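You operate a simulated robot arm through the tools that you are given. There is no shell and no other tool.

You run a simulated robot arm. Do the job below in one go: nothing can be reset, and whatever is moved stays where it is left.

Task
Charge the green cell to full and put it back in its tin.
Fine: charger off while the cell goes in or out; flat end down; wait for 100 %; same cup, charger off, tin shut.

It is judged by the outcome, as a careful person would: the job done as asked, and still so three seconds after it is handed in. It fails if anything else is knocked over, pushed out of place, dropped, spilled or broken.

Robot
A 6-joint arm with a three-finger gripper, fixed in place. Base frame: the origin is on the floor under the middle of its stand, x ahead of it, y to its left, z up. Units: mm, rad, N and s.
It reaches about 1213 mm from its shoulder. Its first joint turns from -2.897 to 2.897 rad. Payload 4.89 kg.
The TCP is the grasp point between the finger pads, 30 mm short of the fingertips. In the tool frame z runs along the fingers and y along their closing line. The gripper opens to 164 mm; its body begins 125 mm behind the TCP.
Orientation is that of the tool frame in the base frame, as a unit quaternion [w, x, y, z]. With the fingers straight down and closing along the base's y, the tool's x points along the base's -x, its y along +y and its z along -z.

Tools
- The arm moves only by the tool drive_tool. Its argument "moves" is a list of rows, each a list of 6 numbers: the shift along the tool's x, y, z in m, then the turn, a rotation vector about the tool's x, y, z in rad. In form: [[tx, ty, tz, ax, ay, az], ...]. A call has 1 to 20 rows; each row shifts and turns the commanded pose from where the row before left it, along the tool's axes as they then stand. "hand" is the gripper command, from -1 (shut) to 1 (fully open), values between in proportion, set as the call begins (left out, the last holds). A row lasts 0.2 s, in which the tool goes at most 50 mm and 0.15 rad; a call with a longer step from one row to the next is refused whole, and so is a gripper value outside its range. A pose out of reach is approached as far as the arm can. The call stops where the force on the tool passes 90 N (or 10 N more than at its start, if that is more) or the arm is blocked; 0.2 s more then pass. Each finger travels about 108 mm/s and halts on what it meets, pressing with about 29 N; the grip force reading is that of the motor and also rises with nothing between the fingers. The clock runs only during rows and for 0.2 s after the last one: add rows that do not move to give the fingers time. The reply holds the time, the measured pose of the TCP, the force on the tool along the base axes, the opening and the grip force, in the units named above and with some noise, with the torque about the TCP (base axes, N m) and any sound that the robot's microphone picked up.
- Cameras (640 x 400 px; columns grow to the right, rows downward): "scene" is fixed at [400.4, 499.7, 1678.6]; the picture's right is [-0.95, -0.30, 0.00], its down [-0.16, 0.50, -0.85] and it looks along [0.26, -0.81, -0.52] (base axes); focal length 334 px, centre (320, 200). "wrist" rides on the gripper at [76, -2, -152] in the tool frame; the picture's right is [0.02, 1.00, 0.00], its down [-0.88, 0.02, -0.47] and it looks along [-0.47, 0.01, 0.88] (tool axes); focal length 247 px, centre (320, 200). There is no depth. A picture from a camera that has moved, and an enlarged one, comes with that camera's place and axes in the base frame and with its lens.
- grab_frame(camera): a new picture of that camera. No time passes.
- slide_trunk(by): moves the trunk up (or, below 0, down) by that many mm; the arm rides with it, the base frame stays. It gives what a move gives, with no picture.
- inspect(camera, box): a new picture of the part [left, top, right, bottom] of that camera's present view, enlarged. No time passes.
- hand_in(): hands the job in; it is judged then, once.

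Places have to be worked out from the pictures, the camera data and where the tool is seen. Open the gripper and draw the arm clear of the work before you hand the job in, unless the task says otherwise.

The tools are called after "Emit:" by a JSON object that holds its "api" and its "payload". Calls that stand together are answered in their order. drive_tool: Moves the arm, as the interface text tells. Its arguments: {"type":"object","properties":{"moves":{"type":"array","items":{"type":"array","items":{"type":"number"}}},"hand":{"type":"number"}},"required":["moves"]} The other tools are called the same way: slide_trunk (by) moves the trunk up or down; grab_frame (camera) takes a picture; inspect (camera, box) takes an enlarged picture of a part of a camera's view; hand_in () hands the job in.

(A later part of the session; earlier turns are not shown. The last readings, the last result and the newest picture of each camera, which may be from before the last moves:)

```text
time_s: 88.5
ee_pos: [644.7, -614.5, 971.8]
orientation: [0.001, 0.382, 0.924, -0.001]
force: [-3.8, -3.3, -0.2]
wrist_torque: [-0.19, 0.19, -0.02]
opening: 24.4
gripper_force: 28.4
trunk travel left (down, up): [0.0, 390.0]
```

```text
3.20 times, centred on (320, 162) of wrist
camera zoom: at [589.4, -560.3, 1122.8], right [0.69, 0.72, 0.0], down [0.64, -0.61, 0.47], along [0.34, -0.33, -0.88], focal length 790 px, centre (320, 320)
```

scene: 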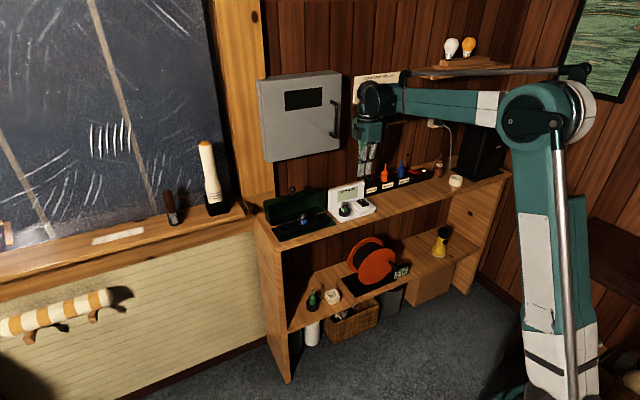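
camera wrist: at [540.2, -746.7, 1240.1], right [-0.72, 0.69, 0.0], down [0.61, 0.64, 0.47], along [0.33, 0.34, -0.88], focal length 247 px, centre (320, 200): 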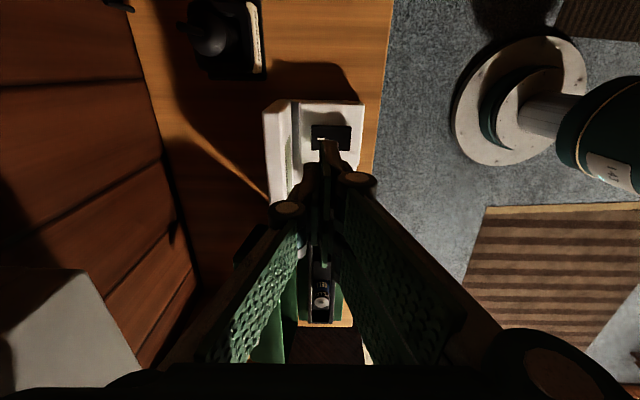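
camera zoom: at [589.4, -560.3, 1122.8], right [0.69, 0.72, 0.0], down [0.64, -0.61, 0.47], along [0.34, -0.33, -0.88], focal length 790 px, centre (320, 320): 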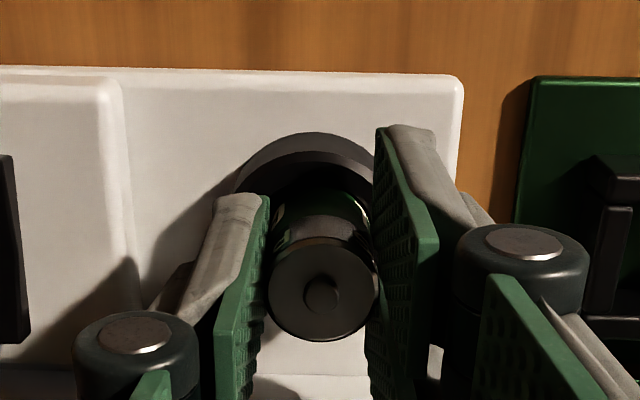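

Gripped, small side force only. I lift straight up out of the cup.

Emit:
{"api": "drive_tool", "payload": {"moves": [[0, 0, -0.005, 0, 0, 0], [0, 0, -0.01, 0, 0, 0], [0, 0, -0.02, 0, 0, 0], [0, 0, -0.04, 0, 0, 0], [0, 0, -0.035, 0, 0, 0], [0, 0, 0, 0, 0, 0]]}}

Emit:
{"api": "inspect", "payload": {"camera": "scene", "box": [260, 150, 396, 235]}}

Emit:
{"api": "inspect", "payload": {"camera": "wrist", "box": [220, 80, 420, 225]}}

```text
time_s: 89.9
ee_pos: [644.6, -609.6, 1081.3]
orientation: [0.0, 0.384, 0.924, 0.0]
force: [0.4, 0.1, -1.3]
wrist_torque: [0.01, 0.01, 0.02]
opening: 24.5
gripper_force: 29.3
trunk travel left (down, up): [0.0, 390.0]
```

```text
4.71 times, centred on (328, 192) of scene
camera zoom: at [400.4, 499.7, 1678.6], right [-0.95, -0.3, 0.0], down [-0.16, 0.5, -0.85], along [0.26, -0.81, -0.52], focal length 1571 px, centre (282, 235)
```

zoom: 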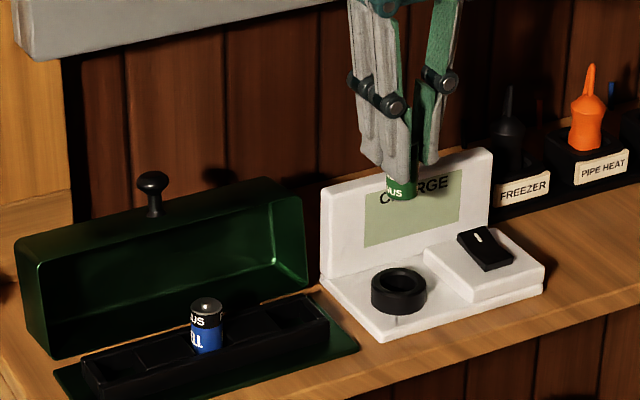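

```text
2.76 times, centred on (320, 152) of wrist
camera zoom: at [588.9, -557.7, 1232.4], right [0.69, 0.72, 0.0], down [0.64, -0.61, 0.47], along [0.34, -0.33, -0.88], focal length 681 px, centre (320, 331)
```

zoom: 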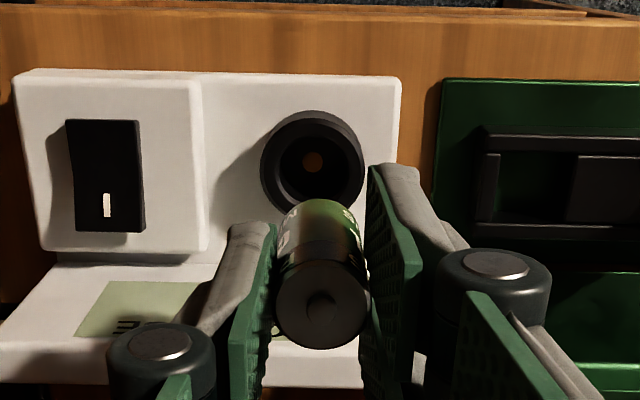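

The cell is out, flat end down. I carry it at this height, slightly room-side, over to the green cell's original cup at the +u end.

Emit:
{"api": "drive_tool", "payload": {"moves": [[0.017, 0.035, 0, 0, 0, 0], [0, 0.044, 0, 0, 0, 0], [0, 0.044, 0, 0, 0, 0], [0, 0.044, 0, 0, 0, 0], [0, 0.044, 0, 0, 0, 0], [0, 0.0425, 0, 0, 0, 0], [-0.01, 0, 0, 0, 0, 0], [0, 0, 0, 0, 0, 0]]}}

Emit:
{"api": "grab_frame", "payload": {"camera": "wrist"}}

Emit:
{"api": "inspect", "payload": {"camera": "wrist", "box": [220, 90, 420, 215]}}

Emit:
{"api": "inspect", "payload": {"camera": "scene", "box": [255, 155, 367, 240]}}

```text
time_s: 91.7
ee_pos: [818.4, -427.8, 1080.8]
orientation: [0.0, 0.383, 0.924, -0.001]
force: [-0.6, -0.9, -0.8]
wrist_torque: [-0.01, -0.01, 0.03]
opening: 24.6
gripper_force: 28.8
trunk travel left (down, up): [0.0, 390.0]
```

```text
taken
camera wrist: at [762.4, -375.7, 1231.4], right [0.69, 0.72, 0.0], down [0.64, -0.61, 0.47], along [0.34, -0.33, -0.88], focal length 247 px, centre (320, 200)
```

wrist: 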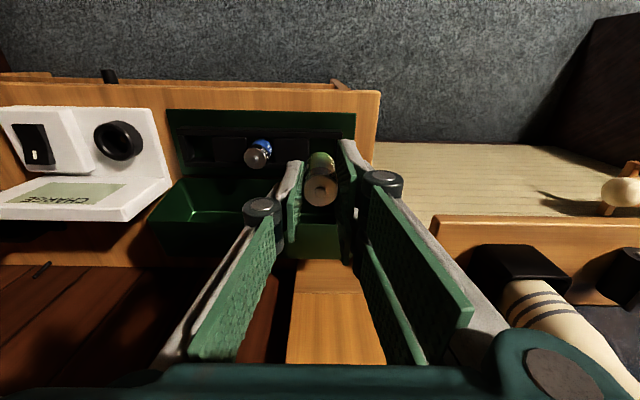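

```text
3.20 times, centred on (320, 152) of wrist
camera zoom: at [762.4, -375.7, 1231.4], right [0.69, 0.72, 0.0], down [0.64, -0.61, 0.47], along [0.34, -0.33, -0.88], focal length 790 px, centre (320, 352)
```

zoom: 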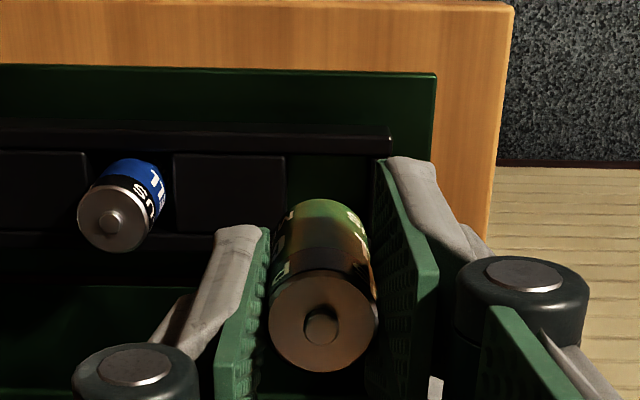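

```text
4.71 times, centred on (311, 198) of scene
camera zoom: at [400.4, 499.7, 1678.6], right [-0.95, -0.3, 0.0], down [-0.16, 0.5, -0.85], along [0.26, -0.81, -0.52], focal length 1571 px, centre (362, 212)
```

zoom: 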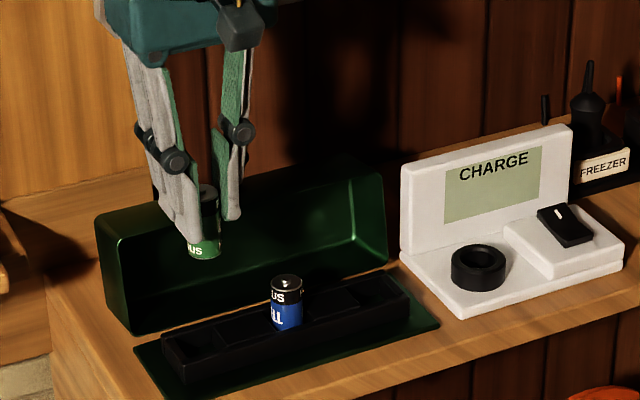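

Over the tin at u≈275–276, n≈882. I shift +2.6 u, +16.3 n to the cell's original spot and come down until its bottom is ~15 mm above the holder, then verify.

Emit:
{"api": "drive_tool", "payload": {"moves": [[-0.0163, 0.0026, 0, 0, 0, 0], [0, 0, 0, 0, 0, 0], [0, 0, 0.025, 0, 0, 0], [0, 0, 0.025, 0, 0, 0], [0, 0, 0.02, 0, 0, 0], [0, 0, 0, 0, 0, 0]]}}

Emit:
{"api": "inspect", "payload": {"camera": "wrist", "box": [220, 80, 420, 205]}}

Emit:
{"api": "inspect", "payload": {"camera": "scene", "box": [265, 190, 337, 244]}}

```text
time_s: 93.1
ee_pos: [832.6, -437.7, 1010.2]
orientation: [0.0, 0.382, 0.924, -0.001]
force: [0.7, -0.2, -1.0]
wrist_torque: [-0.03, 0.0, 0.01]
opening: 24.5
gripper_force: 28.8
trunk travel left (down, up): [0.0, 390.0]
```

```text
3.20 times, centred on (320, 142) of wrist
camera zoom: at [776.7, -384.2, 1161.8], right [0.69, 0.72, 0.0], down [0.64, -0.61, 0.47], along [0.34, -0.33, -0.88], focal length 790 px, centre (320, 384)
```

zoom: 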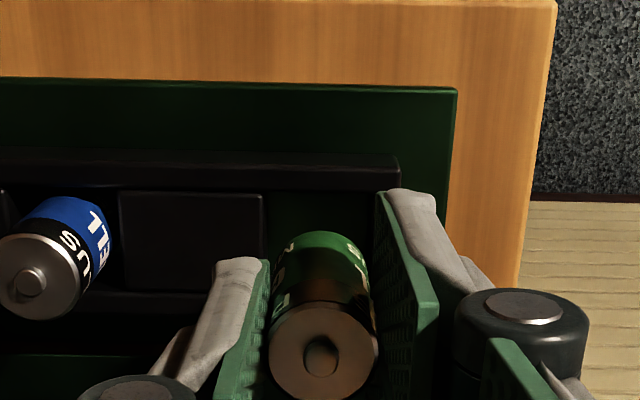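

```text
7.41 times, centred on (301, 217) of scene
camera zoom: at [400.4, 499.7, 1678.6], right [-0.95, -0.3, 0.0], down [-0.16, 0.5, -0.85], along [0.26, -0.81, -0.52], focal length 2473 px, centre (461, 74)
```

zoom: 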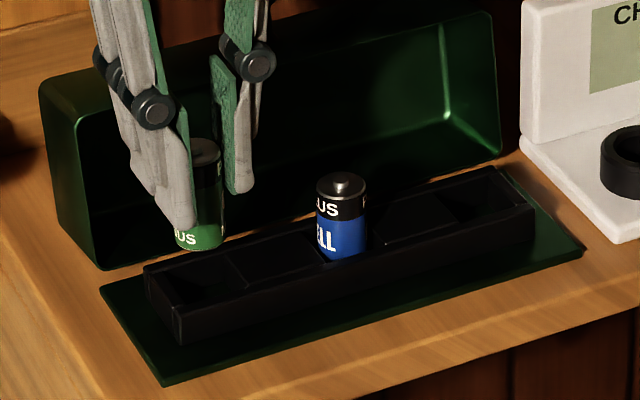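

Cell reads u≈279.2, n≈899.6, about 1 mm off each way from its original spot. I trim and lower in 4 mm steps until it has entered the cup.

Emit:
{"api": "drive_tool", "payload": {"moves": [[0.001, -0.0007, 0.004, 0, 0, 0], [0, 0, 0.004, 0, 0, 0], [0, 0, 0.004, 0, 0, 0], [0, 0, 0.004, 0, 0, 0], [0, 0, 0.004, 0, 0, 0], [0, 0, 0.004, 0, 0, 0], [0, 0, 0, 0, 0, 0]]}}

Emit:
{"api": "inspect", "payload": {"camera": "scene", "box": [265, 190, 337, 244]}}

Emit:
{"api": "inspect", "payload": {"camera": "wrist", "box": [220, 80, 420, 205]}}

```text
time_s: 94.7
ee_pos: [830.4, -437.6, 986.6]
orientation: [0.001, 0.382, 0.924, -0.001]
force: [0.0, -0.5, -1.2]
wrist_torque: [0.02, 0.0, 0.04]
opening: 24.4
gripper_force: 29.2
trunk travel left (down, up): [0.0, 390.0]
```

```text
7.41 times, centred on (301, 217) of scene
camera zoom: at [400.4, 499.7, 1678.6], right [-0.95, -0.3, 0.0], down [-0.16, 0.5, -0.85], along [0.26, -0.81, -0.52], focal length 2473 px, centre (461, 74)
```

zoom: 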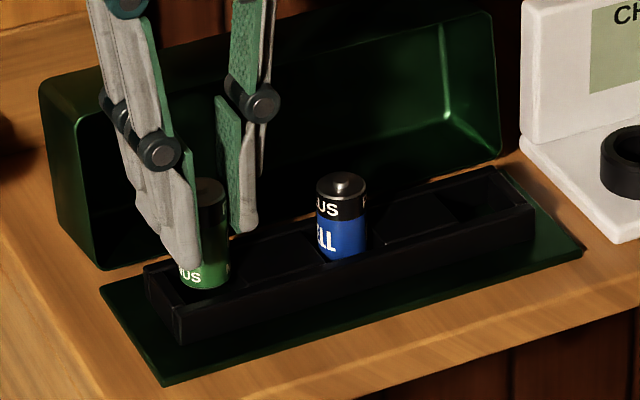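

```text
3.20 times, centred on (320, 142) of wrist
camera zoom: at [775.7, -384.9, 1137.9], right [0.69, 0.72, 0.0], down [0.64, -0.61, 0.47], along [0.34, -0.33, -0.88], focal length 790 px, centre (320, 384)
```

zoom: 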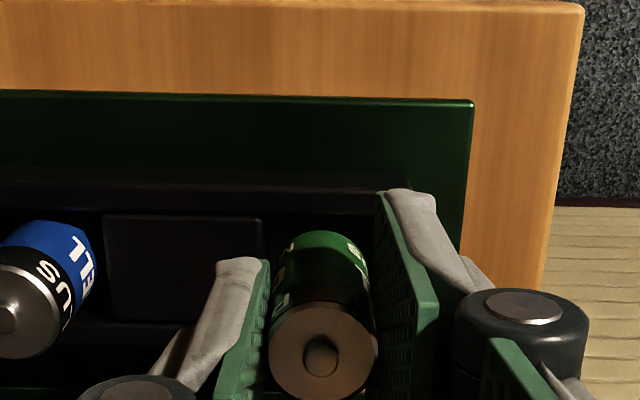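

No contact; the cell is inside the cup's mouth. I continue down toward the seat height (967).

Emit:
{"api": "drive_tool", "payload": {"moves": [[0, 0, 0.003, 0, 0, 0], [0, 0, 0.003, 0, 0, 0], [0, 0, 0.003, 0, 0, 0], [0, 0, 0.003, 0, 0, 0], [0, 0, 0.002, 0, 0, 0], [0, 0, 0, 0, 0, 0]]}}

```text
time_s: 96.1
ee_pos: [832.5, -439.3, 972.4]
orientation: [0.001, 0.383, 0.924, -0.001]
force: [0.0, -0.4, -0.3]
wrist_torque: [0.02, 0.0, 0.01]
opening: 24.2
gripper_force: 29.0
trunk travel left (down, up): [0.0, 390.0]
```

Still free at z≈972. I go the last few millimetres in 1.5 mm steps until it seats.

Emit:
{"api": "drive_tool", "payload": {"moves": [[0, 0, 0.0015, 0, 0, 0], [0, 0, 0.0015, 0, 0, 0], [0, 0, 0.001, 0, 0, 0], [0, 0, 0, 0, 0, 0]]}}

Emit:
{"api": "inspect", "payload": {"camera": "scene", "box": [265, 190, 337, 244]}}

```text
time_s: 97.1
ee_pos: [833.6, -437.8, 967.4]
orientation: [0.0, 0.383, 0.924, 0.0]
force: [0.0, -0.9, -0.2]
wrist_torque: [0.02, 0.01, -0.01]
opening: 24.4
gripper_force: 29.1
trunk travel left (down, up): [0.0, 390.0]
```

```text
7.41 times, centred on (301, 217) of scene
camera zoom: at [400.4, 499.7, 1678.6], right [-0.95, -0.3, 0.0], down [-0.16, 0.5, -0.85], along [0.26, -0.81, -0.52], focal length 2473 px, centre (461, 74)
```

zoom: 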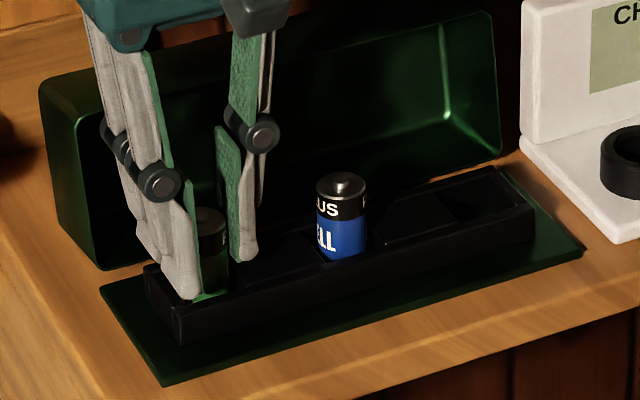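

Not yet touching. One more millimetre at a time, with the fingertips still above the holder.

Emit:
{"api": "drive_tool", "payload": {"moves": [[0, 0, 0.0008, 0, 0, 0], [0, 0, 0.0007, 0, 0, 0], [0, 0, 0, 0, 0, 0]]}}

```text
time_s: 97.9
ee_pos: [831.4, -439.1, 967.9]
orientation: [0.001, 0.383, 0.924, -0.001]
force: [0.4, 1.0, -0.5]
wrist_torque: [0.02, 0.0, -0.02]
opening: 24.1
gripper_force: 29.0
trunk travel left (down, up): [0.0, 390.0]
```

Position readings carry ~1 mm noise; still no contact force. Another 1.5 mm.

Emit:
{"api": "drive_tool", "payload": {"moves": [[0, 0, 0.0008, 0, 0, 0], [0, 0, 0.0008, 0, 0, 0], [0, 0, 0, 0, 0, 0]]}}

```text
time_s: 98.7
ee_pos: [830.5, -438.9, 966.5]
orientation: [0.001, 0.383, 0.924, 0.0]
force: [0.6, -0.1, -0.4]
wrist_torque: [0.02, -0.03, 0.0]
opening: 24.4
gripper_force: 28.8
trunk travel left (down, up): [0.0, 390.0]
```

Emit:
{"api": "drive_tool", "payload": {"moves": [[0, 0, 0.0008, 0, 0, 0], [0, 0, 0.0008, 0, 0, 0], [0, 0, 0, 0, 0, 0]]}}

Emit:
{"api": "inspect", "payload": {"camera": "scene", "box": [270, 205, 318, 241]}}

```text
time_s: 99.5
ee_pos: [830.9, -438.5, 964.7]
orientation: [0.001, 0.382, 0.924, 0.0]
force: [-1.2, 1.4, 12.4]
wrist_torque: [-0.01, 0.12, 0.01]
opening: 24.4
gripper_force: 29.1
trunk travel left (down, up): [0.0, 390.0]
```

```text
11.11 times, centred on (294, 223) of scene
camera zoom: at [400.4, 499.7, 1678.6], right [-0.95, -0.3, 0.0], down [-0.16, 0.5, -0.85], along [0.26, -0.81, -0.52], focal length 3709 px, centre (609, -56)
```

zoom: 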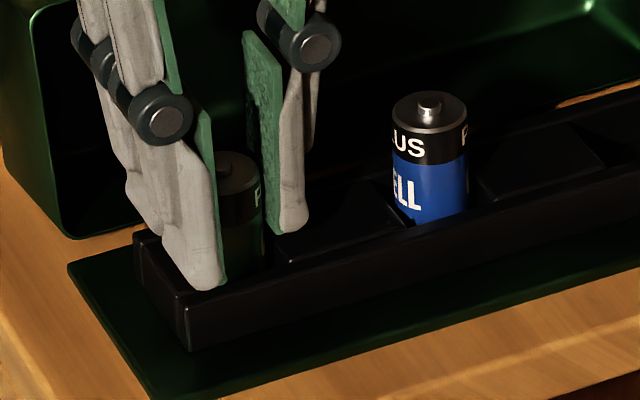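

12 N upward: the cell is seated in its cup. I open the fingers to ~45 mm to release.

Emit:
{"api": "drive_tool", "payload": {"moves": [[0, 0, 0, 0, 0, 0], [0, 0, 0, 0, 0, 0], [0, 0, 0, 0, 0, 0]], "hand": -0.42}}

Emit:
{"api": "inspect", "payload": {"camera": "scene", "box": [270, 205, 318, 241]}}

Emit:
{"api": "inspect", "payload": {"camera": "wrist", "box": [200, 90, 440, 240]}}

```text
time_s: 100.3
ee_pos: [830.8, -438.3, 964.1]
orientation: [0.0, 0.383, 0.924, 0.0]
force: [0.0, -1.7, 0.1]
wrist_torque: [-0.02, -0.02, 0.01]
opening: 47.4
gripper_force: 0.0
trunk travel left (down, up): [0.0, 390.0]
```

```text
11.11 times, centred on (294, 223) of scene
camera zoom: at [400.4, 499.7, 1678.6], right [-0.95, -0.3, 0.0], down [-0.16, 0.5, -0.85], along [0.26, -0.81, -0.52], focal length 3709 px, centre (609, -56)
```

zoom: 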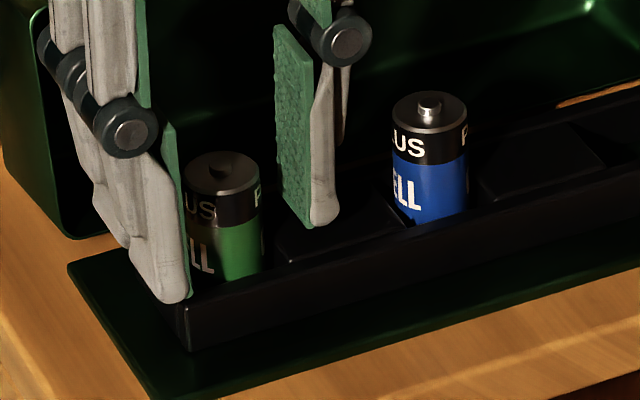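

```text
2.67 times, centred on (320, 165) of wrist
camera zoom: at [776.2, -385.2, 1115.8], right [0.69, 0.72, 0.0], down [0.64, -0.61, 0.47], along [0.34, -0.33, -0.88], focal length 659 px, centre (320, 293)
```

zoom: 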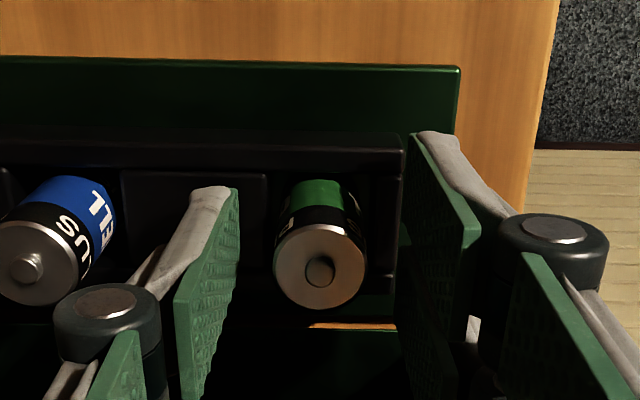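

The green cell is back upright in its own cup. I rise straight up, back off toward the room and move to the knob's line, opening the fingers to 57 mm.

Emit:
{"api": "drive_tool", "payload": {"moves": [[0, 0, -0.02, 0, 0, 0], [0, 0, -0.04, 0, 0, 0], [0, 0, -0.04, 0, 0, 0], [0.035, 0, 0, 0, 0, 0], [0.03, -0.03, 0, 0, 0, 0], [0, -0.045, 0, 0, 0, 0], [0, -0.003, 0, 0, 0, 0], [0, 0, 0, 0, 0, 0]]}}

Emit:
{"api": "drive_tool", "payload": {"moves": [[0, 0, 0, 0, 0, 0], [0, 0, 0, 0, 0, 0]], "hand": -0.27}}

Emit:
{"api": "grab_frame", "payload": {"camera": "wrist"}}

Emit:
{"api": "inspect", "payload": {"camera": "wrist", "box": [220, 130, 420, 290]}}

Emit:
{"api": "inspect", "payload": {"camera": "scene", "box": [255, 165, 367, 240]}}

```text
time_s: 102.1
ee_pos: [730.1, -448.6, 1066.0]
orientation: [0.0, 0.383, 0.924, -0.001]
force: [0.2, 0.3, 0.1]
wrist_torque: [-0.03, 0.03, 0.01]
opening: 47.7
gripper_force: 0.0
trunk travel left (down, up): [0.0, 390.0]
```

```text
time_s: 102.7
ee_pos: [730.2, -448.4, 1065.3]
orientation: [0.001, 0.383, 0.924, 0.0]
force: [0.2, -0.1, -1.2]
wrist_torque: [0.0, -0.02, -0.01]
opening: 59.8
gripper_force: 0.0
trunk travel left (down, up): [0.0, 390.0]
```

```text
taken
camera wrist: at [675.4, -395.0, 1216.7], right [0.69, 0.72, 0.0], down [0.64, -0.61, 0.47], along [0.34, -0.33, -0.88], focal length 247 px, centre (320, 200)
```

wrist: 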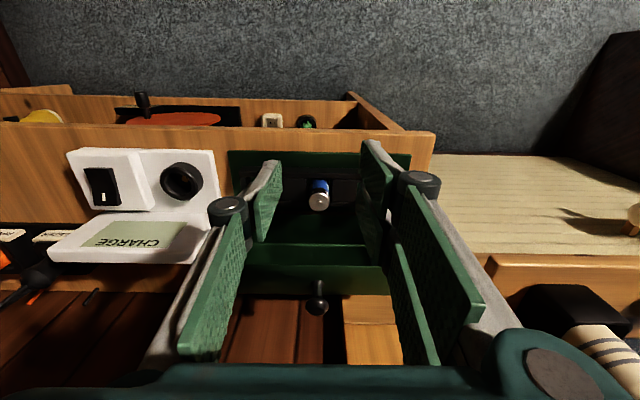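

```text
2.50 times, centred on (320, 210) of wrist
camera zoom: at [675.4, -395.0, 1216.7], right [0.69, 0.72, 0.0], down [0.64, -0.61, 0.47], along [0.34, -0.33, -0.88], focal length 617 px, centre (320, 175)
```

zoom: 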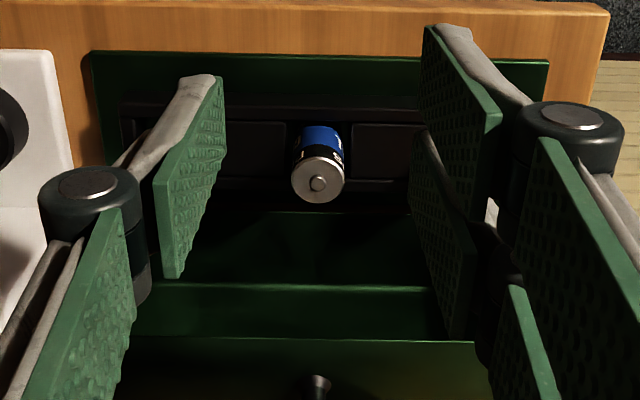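

```text
5.33 times, centred on (311, 202) of scene
camera zoom: at [400.4, 499.7, 1678.6], right [-0.95, -0.3, 0.0], down [-0.16, 0.5, -0.85], along [0.26, -0.81, -0.52], focal length 1780 px, centre (368, 187)
```

zoom: 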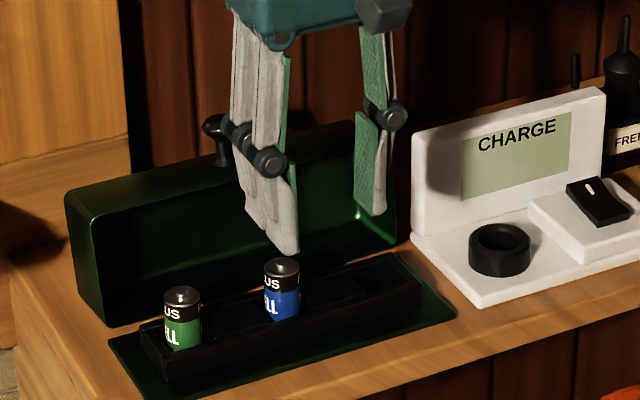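

Green is back in its place. I zoom in on the knob to confirm its open position before gripping it to close the lid.

Emit:
{"api": "inspect", "payload": {"camera": "wrist", "box": [270, 230, 370, 330]}}

Emit:
{"api": "inspect", "payload": {"camera": "scene", "box": [275, 175, 323, 205]}}

```text
4.00 times, centred on (320, 280) of wrist
camera zoom: at [675.4, -395.0, 1216.7], right [0.69, 0.72, 0.0], down [0.64, -0.61, 0.47], along [0.34, -0.33, -0.88], focal length 988 px, centre (320, -120)
```

zoom: 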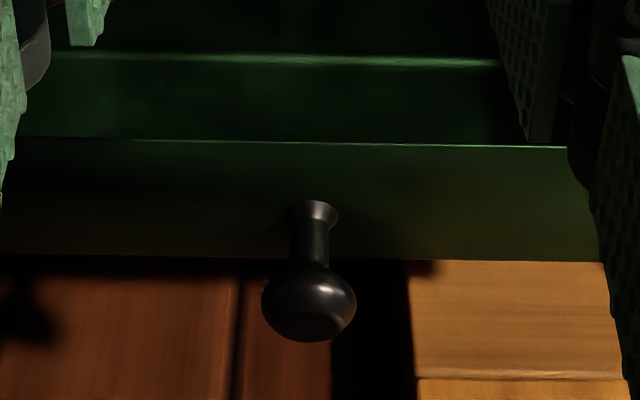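

```text
13.33 times, centred on (299, 190) of scene
camera zoom: at [400.4, 499.7, 1678.6], right [-0.95, -0.3, 0.0], down [-0.16, 0.5, -0.85], along [0.26, -0.81, -0.52], focal length 4451 px, centre (600, 333)
```

zoom: 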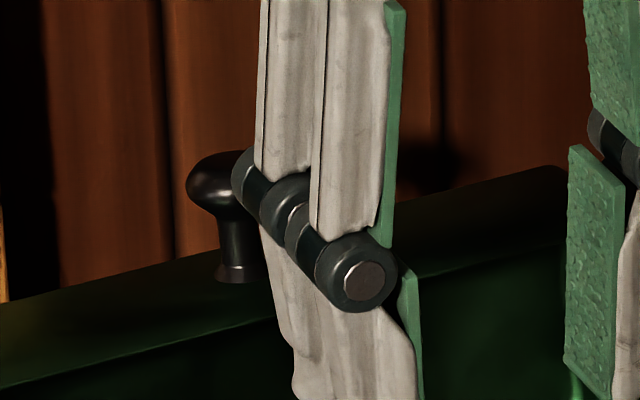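

The lid seems to have settled slightly further back than where I released it. I move closer (still above and in front of the knob) for a more accurate look.

Emit:
{"api": "drive_tool", "payload": {"moves": [[-0.03, 0, 0, 0, 0, 0], [-0.03, 0, 0, 0, 0, 0], [0, 0, 0, 0, 0, 0]]}}

Emit:
{"api": "grab_frame", "payload": {"camera": "wrist"}}

Emit:
{"api": "inspect", "payload": {"camera": "wrist", "box": [220, 150, 420, 300]}}

Emit:
{"api": "inspect", "payload": {"camera": "scene", "box": [265, 160, 345, 215]}}

```text
time_s: 103.5
ee_pos: [770.9, -490.3, 1064.7]
orientation: [0.001, 0.382, 0.924, -0.001]
force: [-1.3, 0.2, 0.3]
wrist_torque: [-0.07, -0.04, 0.01]
opening: 59.6
gripper_force: 0.0
trunk travel left (down, up): [0.0, 390.0]
```

```text
taken
camera wrist: at [716.7, -437.8, 1215.7], right [0.69, 0.72, 0.0], down [0.64, -0.61, 0.47], along [0.34, -0.33, -0.88], focal length 247 px, centre (320, 200)
```

wrist: 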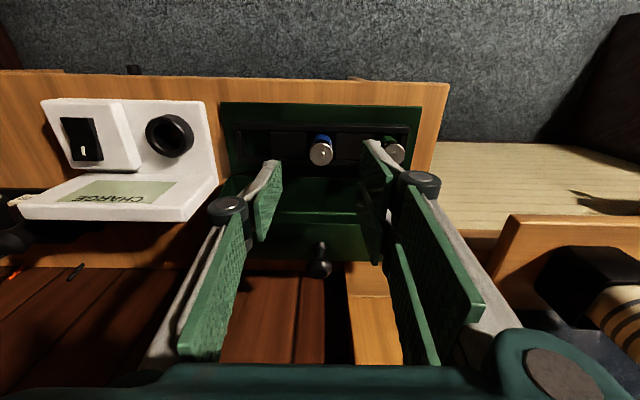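

```text
2.67 times, centred on (320, 225) of wrist
camera zoom: at [716.7, -437.8, 1215.7], right [0.69, 0.72, 0.0], down [0.64, -0.61, 0.47], along [0.34, -0.33, -0.88], focal length 659 px, centre (320, 133)
```

zoom: 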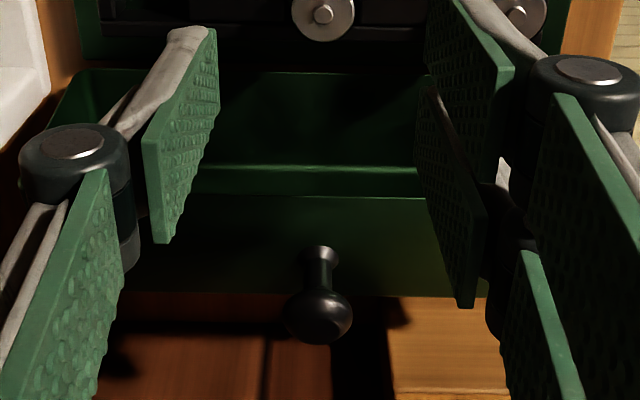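

```text
7.27 times, centred on (305, 188) of scene
camera zoom: at [400.4, 499.7, 1678.6], right [-0.95, -0.3, 0.0], down [-0.16, 0.5, -0.85], along [0.26, -0.81, -0.52], focal length 2428 px, centre (429, 291)
```

zoom: 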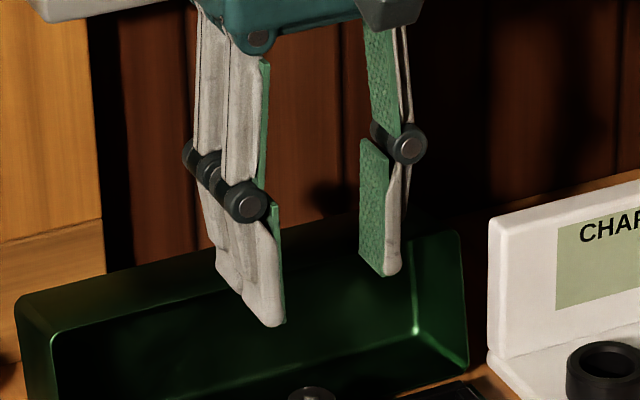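

The knob now sits at roughly n≈1000, z≈1017 (lid ~105° open), with the wall cabinet's face near n≈1040 above z≈1126. I'll grip with the tool tilted ~22° so the gripper body stays on the room side; first I pitch and move above-room-side of the knob.

Emit:
{"api": "drive_tool", "payload": {"moves": [[0, 0, 0, 0, -0.128, 0], [0, 0, 0, 0, -0.128, 0], [0, 0, 0, 0, -0.128, 0], [-0.0412, 0.0007, -0.0066, 0, 0, 0], [-0.0412, 0.0007, -0.0066, 0, 0, 0], [0, 0, 0, 0, 0, 0]]}}

Emit:
{"api": "grab_frame", "payload": {"camera": "wrist"}}

Emit:
{"api": "inspect", "payload": {"camera": "wrist", "box": [220, 100, 420, 250]}}

Emit:
{"api": "inspect", "payload": {"camera": "scene", "box": [255, 125, 367, 205]}}

```text
time_s: 104.9
ee_pos: [822.4, -539.1, 1108.8]
orientation: [0.178, 0.376, 0.907, -0.074]
force: [-1.1, 1.0, 0.5]
wrist_torque: [-0.04, -0.05, 0.0]
opening: 60.0
gripper_force: 0.2
trunk travel left (down, up): [0.0, 390.0]
```

```text
taken
camera wrist: at [729.8, -450.0, 1219.9], right [0.69, 0.72, -0.01], down [0.46, -0.44, 0.77], along [0.55, -0.54, -0.64], focal length 247 px, centre (320, 200)
```

wrist: 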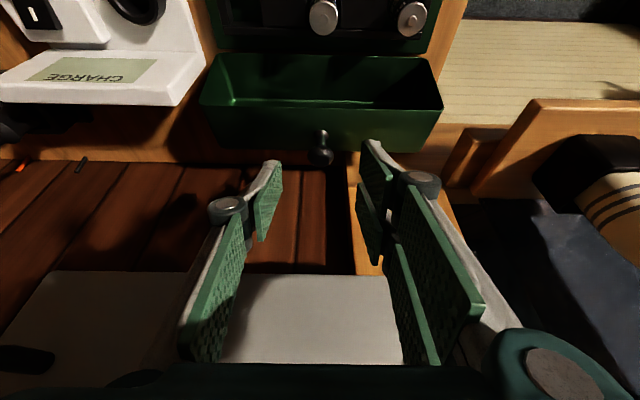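

```text
2.67 times, centred on (320, 175) of wrist
camera zoom: at [729.8, -450.0, 1219.9], right [0.69, 0.72, -0.01], down [0.46, -0.44, 0.77], along [0.55, -0.54, -0.64], focal length 659 px, centre (320, 267)
```

zoom: 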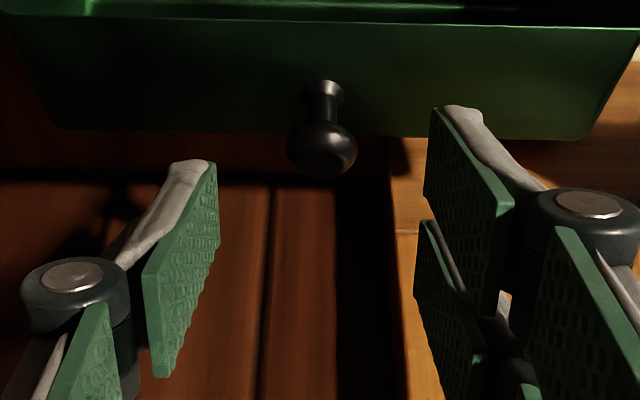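

```text
5.00 times, centred on (311, 165) of scene
camera zoom: at [400.4, 499.7, 1678.6], right [-0.95, -0.3, 0.0], down [-0.16, 0.5, -0.85], along [0.26, -0.81, -0.52], focal length 1669 px, centre (365, 375)
```

zoom: 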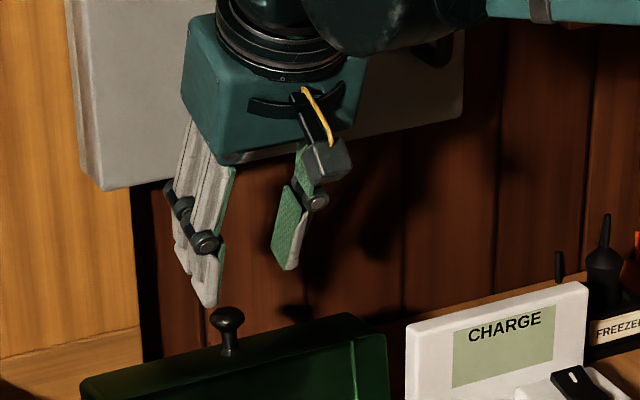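

Refined: knob head ≈ n 1002, z 1020, u 200; the tool line is right. I approach along the tool axis 62 mm, then check before the last bit.

Emit:
{"api": "drive_tool", "payload": {"moves": [[-0.001, 0, 0.03, 0, 0, 0], [-0.001, 0, 0.02, 0, 0, 0], [-0.0008, 0, 0.012, 0, 0, 0], [0, 0, 0, 0, 0, 0]]}}

Emit:
{"api": "inspect", "payload": {"camera": "wrist", "box": [220, 100, 420, 250]}}

Emit:
{"api": "inspect", "payload": {"camera": "scene", "box": [265, 150, 345, 210]}}

```text
time_s: 105.9
ee_pos: [841.9, -557.2, 1051.4]
orientation: [0.177, 0.375, 0.907, -0.073]
force: [-1.3, -0.1, 0.7]
wrist_torque: [-0.02, -0.03, 0.01]
opening: 59.8
gripper_force: 0.1
trunk travel left (down, up): [0.0, 390.0]
```

```text
2.67 times, centred on (320, 175) of wrist
camera zoom: at [749.3, -467.5, 1163.5], right [0.69, 0.72, -0.01], down [0.47, -0.44, 0.77], along [0.55, -0.54, -0.64], focal length 659 px, centre (320, 267)
```

zoom: 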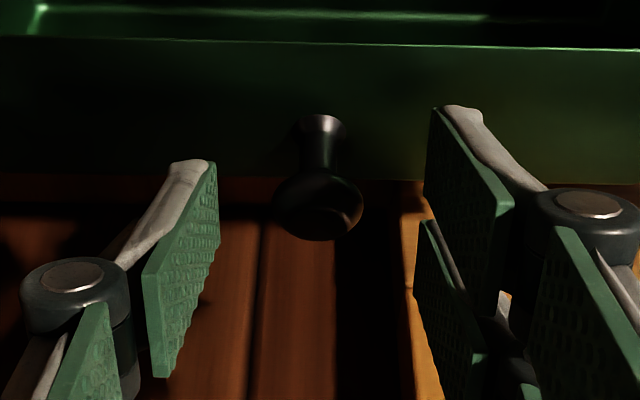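

```text
6.67 times, centred on (305, 180) of scene
camera zoom: at [400.4, 499.7, 1678.6], right [-0.95, -0.3, 0.0], down [-0.16, 0.5, -0.85], along [0.26, -0.81, -0.52], focal length 2226 px, centre (420, 333)
```

zoom: 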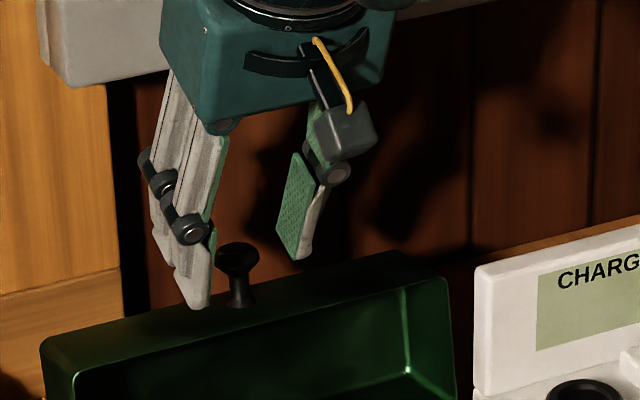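

The knob lies on the pad centreline, ~33 mm ahead of the TCP. I advance 13 mm and close on it.

Emit:
{"api": "drive_tool", "payload": {"moves": [[-0.0005, -0.0007, 0.007, 0, 0, 0], [-0.0005, 0, 0.006, 0, 0, 0], [0, 0, 0, 0, 0, 0]]}}

Emit:
{"api": "inspect", "payload": {"camera": "wrist", "box": [220, 100, 420, 250]}}

Emit:
{"api": "inspect", "payload": {"camera": "scene", "box": [265, 150, 345, 210]}}

```text
time_s: 106.7
ee_pos: [846.1, -561.3, 1039.7]
orientation: [0.177, 0.376, 0.907, -0.073]
force: [0.6, -0.9, -0.2]
wrist_torque: [0.01, -0.05, 0.0]
opening: 59.8
gripper_force: 0.1
trunk travel left (down, up): [0.0, 390.0]
```

```text
2.67 times, centred on (320, 175) of wrist
camera zoom: at [754.2, -473.2, 1151.6], right [0.69, 0.72, -0.01], down [0.47, -0.44, 0.77], along [0.55, -0.54, -0.64], focal length 659 px, centre (320, 267)
```

zoom: 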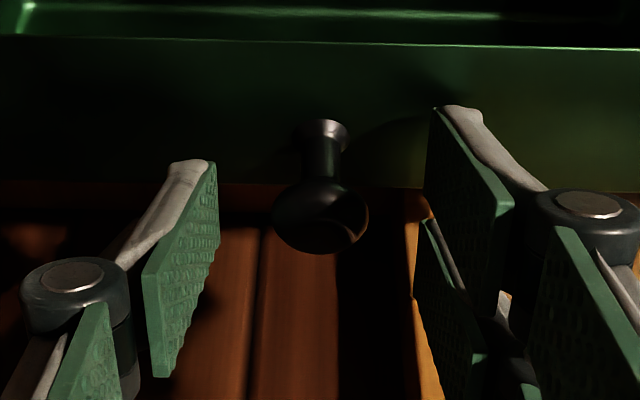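

```text
6.67 times, centred on (305, 180) of scene
camera zoom: at [400.4, 499.7, 1678.6], right [-0.95, -0.3, 0.0], down [-0.16, 0.5, -0.85], along [0.26, -0.81, -0.52], focal length 2226 px, centre (420, 333)
```

zoom: 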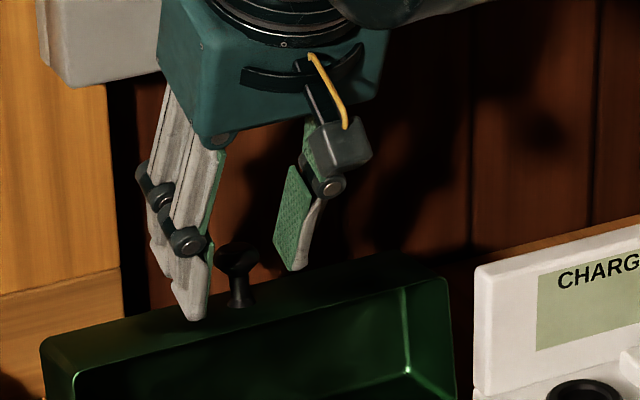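

By apparent size the knob is 20–26 mm ahead of the TCP, so I advance another 4 mm for a surer grip, checking force, then close.

Emit:
{"api": "drive_tool", "payload": {"moves": [[-0.0005, 0, 0.004, 0, 0, 0], [0, 0, 0, 0, 0, 0]]}}

Emit:
{"api": "drive_tool", "payload": {"moves": [[0, 0, 0, 0, 0, 0], [0, 0, 0, 0, 0, 0], [0, 0, 0, 0, 0, 0], [0, 0, 0, 0, 0, 0]], "hand": -1}}

Emit:
{"api": "inspect", "payload": {"camera": "wrist", "box": [220, 100, 420, 250]}}

Emit:
{"api": "inspect", "payload": {"camera": "scene", "box": [265, 150, 345, 210]}}

```text
time_s: 107.3
ee_pos: [847.3, -562.3, 1036.3]
orientation: [0.177, 0.375, 0.907, -0.073]
force: [0.3, 0.3, 0.1]
wrist_torque: [-0.03, 0.01, -0.02]
opening: 59.8
gripper_force: 0.0
trunk travel left (down, up): [0.0, 390.0]
```

```text
time_s: 108.3
ee_pos: [846.9, -563.0, 1037.1]
orientation: [0.177, 0.376, 0.907, -0.074]
force: [0.0, -0.7, -1.6]
wrist_torque: [-0.14, 0.07, 0.07]
opening: 30.6
gripper_force: 44.8
trunk travel left (down, up): [0.0, 390.0]
```

```text
2.67 times, centred on (320, 175) of wrist
camera zoom: at [754.8, -473.9, 1148.0], right [0.69, 0.72, -0.01], down [0.47, -0.44, 0.77], along [0.55, -0.54, -0.64], focal length 659 px, centre (320, 267)
```

zoom: 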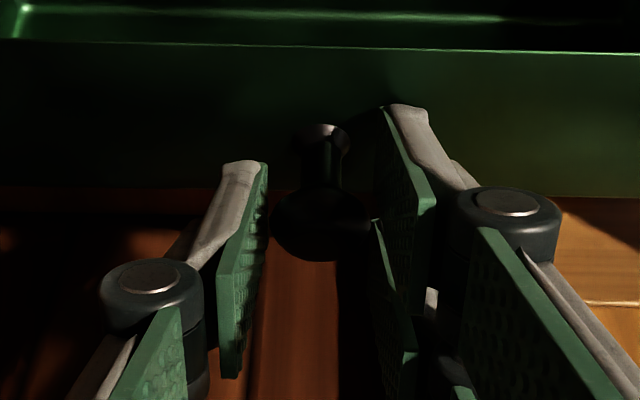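

```text
6.67 times, centred on (305, 180) of scene
camera zoom: at [400.4, 499.7, 1678.6], right [-0.95, -0.3, 0.0], down [-0.16, 0.5, -0.85], along [0.26, -0.81, -0.52], focal length 2226 px, centre (420, 333)
```

zoom: 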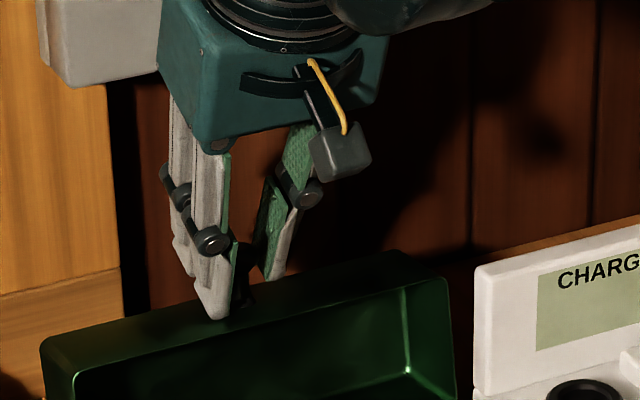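

Firm grip on the knob (30.6 mm, no external load). I start the closing arc about the hinge (n≈943.5, z≈917), ~12° first, and check forces.

Emit:
{"api": "drive_tool", "payload": {"moves": [[0.00455, 0, -0.00475, 0, -0.007, 0], [0.00455, 0, -0.00475, 0, -0.007, 0], [0.00465, 0, -0.0043, 0, -0.0088, 0], [0.00465, 0, -0.0043, 0, -0.0088, 0]]}}

Emit:
{"api": "inspect", "payload": {"camera": "scene", "box": [260, 155, 356, 230]}}

```text
time_s: 109.3
ee_pos: [830.8, -546.9, 1045.4]
orientation: [0.19, 0.374, 0.904, -0.078]
force: [6.1, -1.8, -10.2]
wrist_torque: [-0.82, -0.39, 0.15]
opening: 30.7
gripper_force: 44.7
trunk travel left (down, up): [0.0, 390.0]
```

```text
5.33 times, centred on (308, 192) of scene
camera zoom: at [400.4, 499.7, 1678.6], right [-0.95, -0.3, 0.0], down [-0.16, 0.5, -0.85], along [0.26, -0.81, -0.52], focal length 1780 px, centre (384, 240)
```

zoom: 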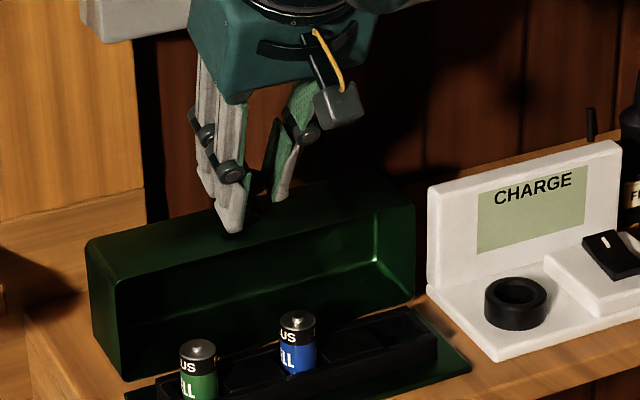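

The lid follows with only ~11 N load. I continue four more steps of the arc.

Emit:
{"api": "drive_tool", "payload": {"moves": [[0.0051, 0, -0.0036, 0, -0.0088, 0], [0.0051, 0, -0.0037, 0, -0.0088, 0], [0.00535, 0, -0.0034, 0, -0.0088, 0], [0.00535, 0, -0.0034, 0, -0.0088, 0], [0.00565, 0, -0.00305, 0, -0.0131, 0], [0.00565, 0, -0.00305, 0, -0.0131, 0], [0.006, 0, -0.00255, 0, -0.0175, 0], [0.006, 0, -0.00255, 0, -0.0175, 0]]}}

Emit:
{"api": "inspect", "payload": {"camera": "scene", "box": [260, 155, 356, 230]}}

```text
time_s: 111.1
ee_pos: [794.5, -510.9, 1050.1]
orientation: [0.234, 0.369, 0.894, -0.096]
force: [-8.3, -16.3, -8.4]
wrist_torque: [-0.69, -0.15, -0.14]
opening: 30.6
gripper_force: 45.0
trunk travel left (down, up): [0.0, 390.0]
```

```text
5.33 times, centred on (308, 192) of scene
camera zoom: at [400.4, 499.7, 1678.6], right [-0.95, -0.3, 0.0], down [-0.16, 0.5, -0.85], along [0.26, -0.81, -0.52], focal length 1780 px, centre (384, 240)
```

zoom: 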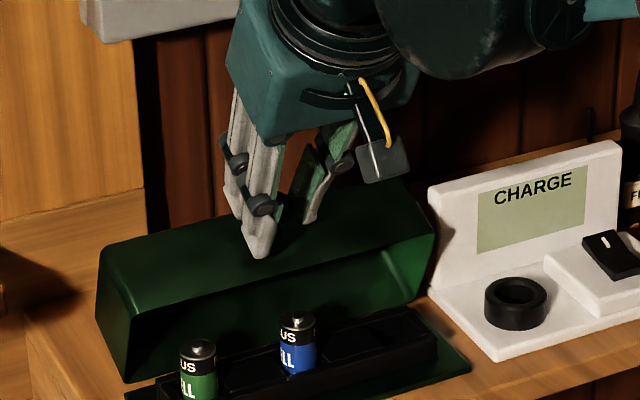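

Going smoothly (~71° open now). I relieve the small side force and continue four more steps.

Emit:
{"api": "drive_tool", "payload": {"moves": [[0.0062, -0.0007, -0.0022, 0, -0.0218, 0], [0.0062, 0, -0.0022, 0, -0.0218, 0], [0.0065, 0, -0.0018, 0, -0.0262, 0], [0.0065, 0, -0.0018, 0, -0.0262, 0], [0.0066, 0, -0.0015, 0, -0.0306, 0], [0.0066, 0, -0.0015, 0, -0.0306, 0], [0.0067, 0, -0.00125, 0, -0.0349, 0], [0.0067, 0, -0.00125, 0, -0.0349, 0]]}}

Emit:
{"api": "inspect", "payload": {"camera": "scene", "box": [260, 165, 356, 240]}}

```text
time_s: 112.9
ee_pos: [757.6, -474.8, 1033.4]
orientation: [0.334, 0.357, 0.861, -0.138]
force: [-10.9, -18.7, 7.8]
wrist_torque: [-1.29, -0.64, -0.21]
opening: 30.2
gripper_force: 45.1
trunk travel left (down, up): [0.0, 390.0]
```

```text
5.33 times, centred on (308, 202) of scene
camera zoom: at [400.4, 499.7, 1678.6], right [-0.95, -0.3, 0.0], down [-0.16, 0.5, -0.85], along [0.26, -0.81, -0.52], focal length 1780 px, centre (384, 187)
```

zoom: 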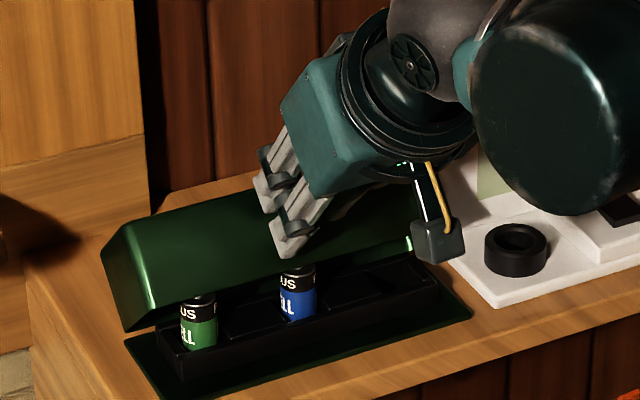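

About 47° open; side load -21 N, so I trim 0.9 mm in -u and continue three more steps.

Emit:
{"api": "drive_tool", "payload": {"moves": [[0.00675, -0.0009, -0.001, 0, -0.0349, 0], [0.00675, 0, -0.00095, 0, -0.0349, 0], [0.0069, 0, -0.00075, 0, -0.0393, 0], [0.0069, 0, -0.00075, 0, -0.0393, 0], [0.00685, 0, -0.0006, 0, -0.0393, 0], [0.00685, 0, -0.0006, 0, -0.0393, 0]]}}

Emit:
{"api": "inspect", "payload": {"camera": "scene", "box": [260, 170, 356, 245]}}

```text
time_s: 114.3
ee_pos: [735.4, -453.1, 1004.6]
orientation: [0.429, 0.338, 0.818, -0.178]
force: [-5.6, 3.0, 17.5]
wrist_torque: [-1.01, -0.78, 0.13]
opening: 30.4
gripper_force: 44.9
trunk travel left (down, up): [0.0, 390.0]
```

```text
5.33 times, centred on (308, 208) of scene
camera zoom: at [400.4, 499.7, 1678.6], right [-0.95, -0.3, 0.0], down [-0.16, 0.5, -0.85], along [0.26, -0.81, -0.52], focal length 1780 px, centre (384, 160)
```

zoom: 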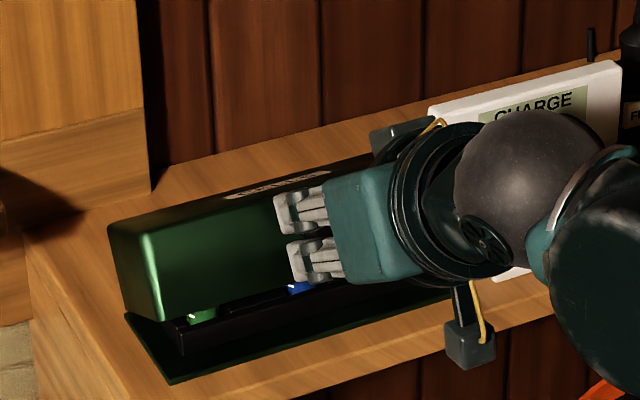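

About 28° left. I continue two steps and read forces.

Emit:
{"api": "drive_tool", "payload": {"moves": [[0.0059, 0, -0.001, 0, -0.0393, 0], [0.0059, 0, -0.001, 0, -0.0392, 0], [0.007, 0, -0.0005, 0, -0.0437, 0], [0.007, 0, -0.0005, 0, -0.0436, 0]]}}

Emit:
{"api": "inspect", "payload": {"camera": "scene", "box": [260, 170, 356, 245]}}

```text
time_s: 115.3
ee_pos: [724.9, -442.2, 984.4]
orientation: [0.497, 0.322, 0.78, -0.205]
force: [4.2, 12.6, 13.8]
wrist_torque: [-0.68, -0.74, 0.34]
opening: 30.0
gripper_force: 44.9
trunk travel left (down, up): [0.0, 390.0]
```

```text
5.33 times, centred on (308, 208) of scene
camera zoom: at [400.4, 499.7, 1678.6], right [-0.95, -0.3, 0.0], down [-0.16, 0.5, -0.85], along [0.26, -0.81, -0.52], focal length 1780 px, centre (384, 160)
```

zoom: 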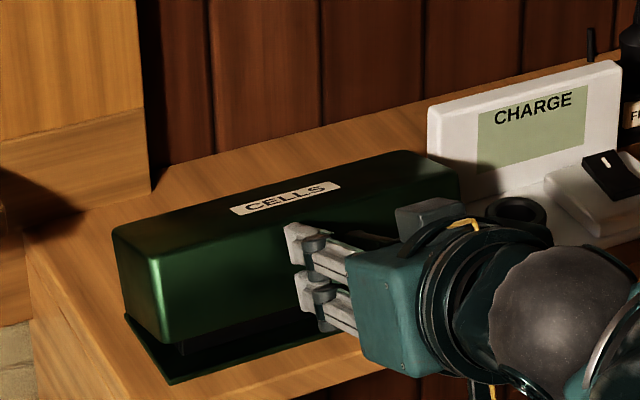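

Nearly there (~17° open). I continue two more steps.

Emit:
{"api": "drive_tool", "payload": {"moves": [[0.00695, 0.0004, -0.0002, 0, -0.0437, 0], [0.00695, 0, -0.0002, 0, -0.0436, 0], [0.00685, 0, -0.0001, 0, -0.0349, 0], [0.00685, 0, -0.0001, 0, -0.0349, 0]]}}

Emit:
{"api": "inspect", "payload": {"camera": "scene", "box": [260, 175, 356, 250]}}

```text
time_s: 116.3
ee_pos: [716.8, -434.7, 957.6]
orientation: [0.555, 0.306, 0.738, -0.23]
force: [-20.1, 16.0, 12.8]
wrist_torque: [-0.65, -0.2, 0.06]
opening: 30.3
gripper_force: 45.1
trunk travel left (down, up): [0.0, 390.0]
```

```text
5.33 times, centred on (308, 212) of scene
camera zoom: at [400.4, 499.7, 1678.6], right [-0.95, -0.3, 0.0], down [-0.16, 0.5, -0.85], along [0.26, -0.81, -0.52], focal length 1780 px, centre (384, 133)
```

zoom: 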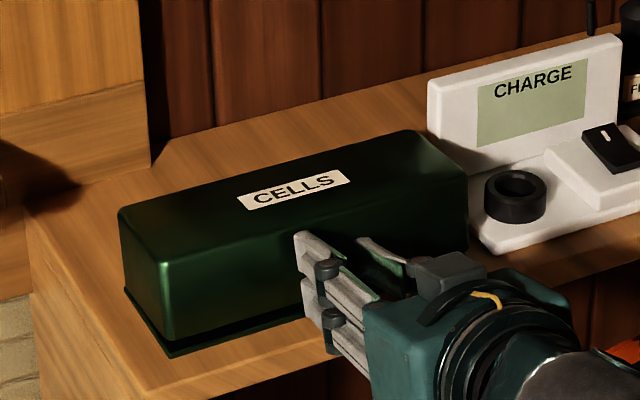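

Only ~5° left; I ease back from the wall slightly while lowering the last part in small steps.

Emit:
{"api": "drive_tool", "payload": {"moves": [[0.0035, 0, -0.001, 0, -0.02, 0], [0.0032, 0, -0.0003, 0, -0.02, 0]]}}

Emit:
{"api": "inspect", "payload": {"camera": "scene", "box": [260, 185, 340, 245]}}

```text
time_s: 116.9
ee_pos: [716.2, -433.7, 953.2]
orientation: [0.57, 0.301, 0.727, -0.236]
force: [-12.8, 4.3, 13.6]
wrist_torque: [-1.03, -1.07, -0.2]
opening: 30.1
gripper_force: 45.4
trunk travel left (down, up): [0.0, 390.0]
```

```text
6.67 times, centred on (300, 215) of scene
camera zoom: at [400.4, 499.7, 1678.6], right [-0.95, -0.3, 0.0], down [-0.16, 0.5, -0.85], along [0.26, -0.81, -0.52], focal length 2226 px, centre (453, 100)
```

zoom: 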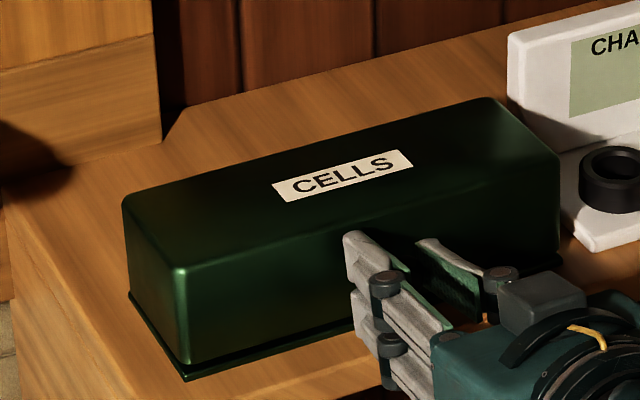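

Almost shut. I lower another ~6 mm in small steps until it seats.

Emit:
{"api": "drive_tool", "payload": {"moves": [[0.003, 0, -0.0002, 0, -0.012, 0], [0.003, 0, 0, 0, -0.012, 0]]}}

Emit:
{"api": "inspect", "payload": {"camera": "scene", "box": [260, 185, 340, 245]}}

Emit:
{"api": "grab_frame", "payload": {"camera": "wrist"}}

```text
time_s: 117.5
ee_pos: [715.3, -431.3, 948.3]
orientation: [0.579, 0.298, 0.72, -0.24]
force: [2.1, -4.5, 18.4]
wrist_torque: [-0.81, -0.67, -0.01]
opening: 30.2
gripper_force: 44.9
trunk travel left (down, up): [0.0, 390.0]
```

```text
6.67 times, centred on (300, 215) of scene
camera zoom: at [400.4, 499.7, 1678.6], right [-0.95, -0.3, 0.0], down [-0.16, 0.5, -0.85], along [0.26, -0.81, -0.52], focal length 2226 px, centre (453, 100)
```

zoom: 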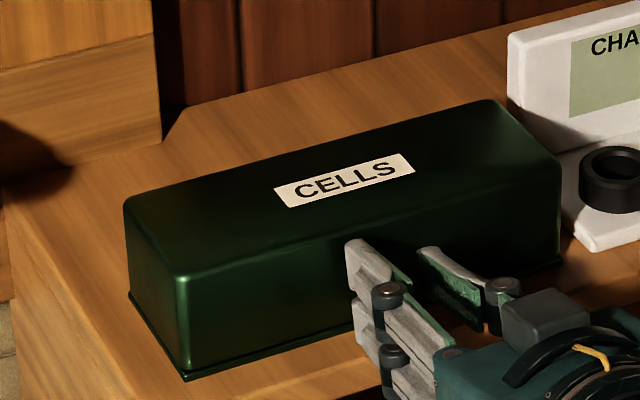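

```text
taken
camera wrist: at [596.8, -316.6, 904.7], right [0.7, 0.71, -0.02], down [-0.18, 0.21, 0.96], along [0.69, -0.67, 0.27], focal length 247 px, centre (320, 200)
```

wrist: 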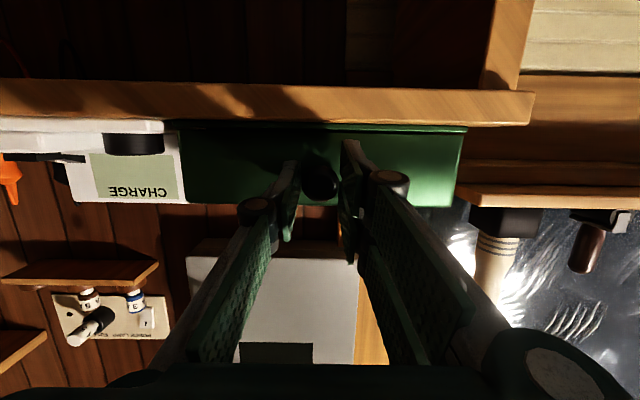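

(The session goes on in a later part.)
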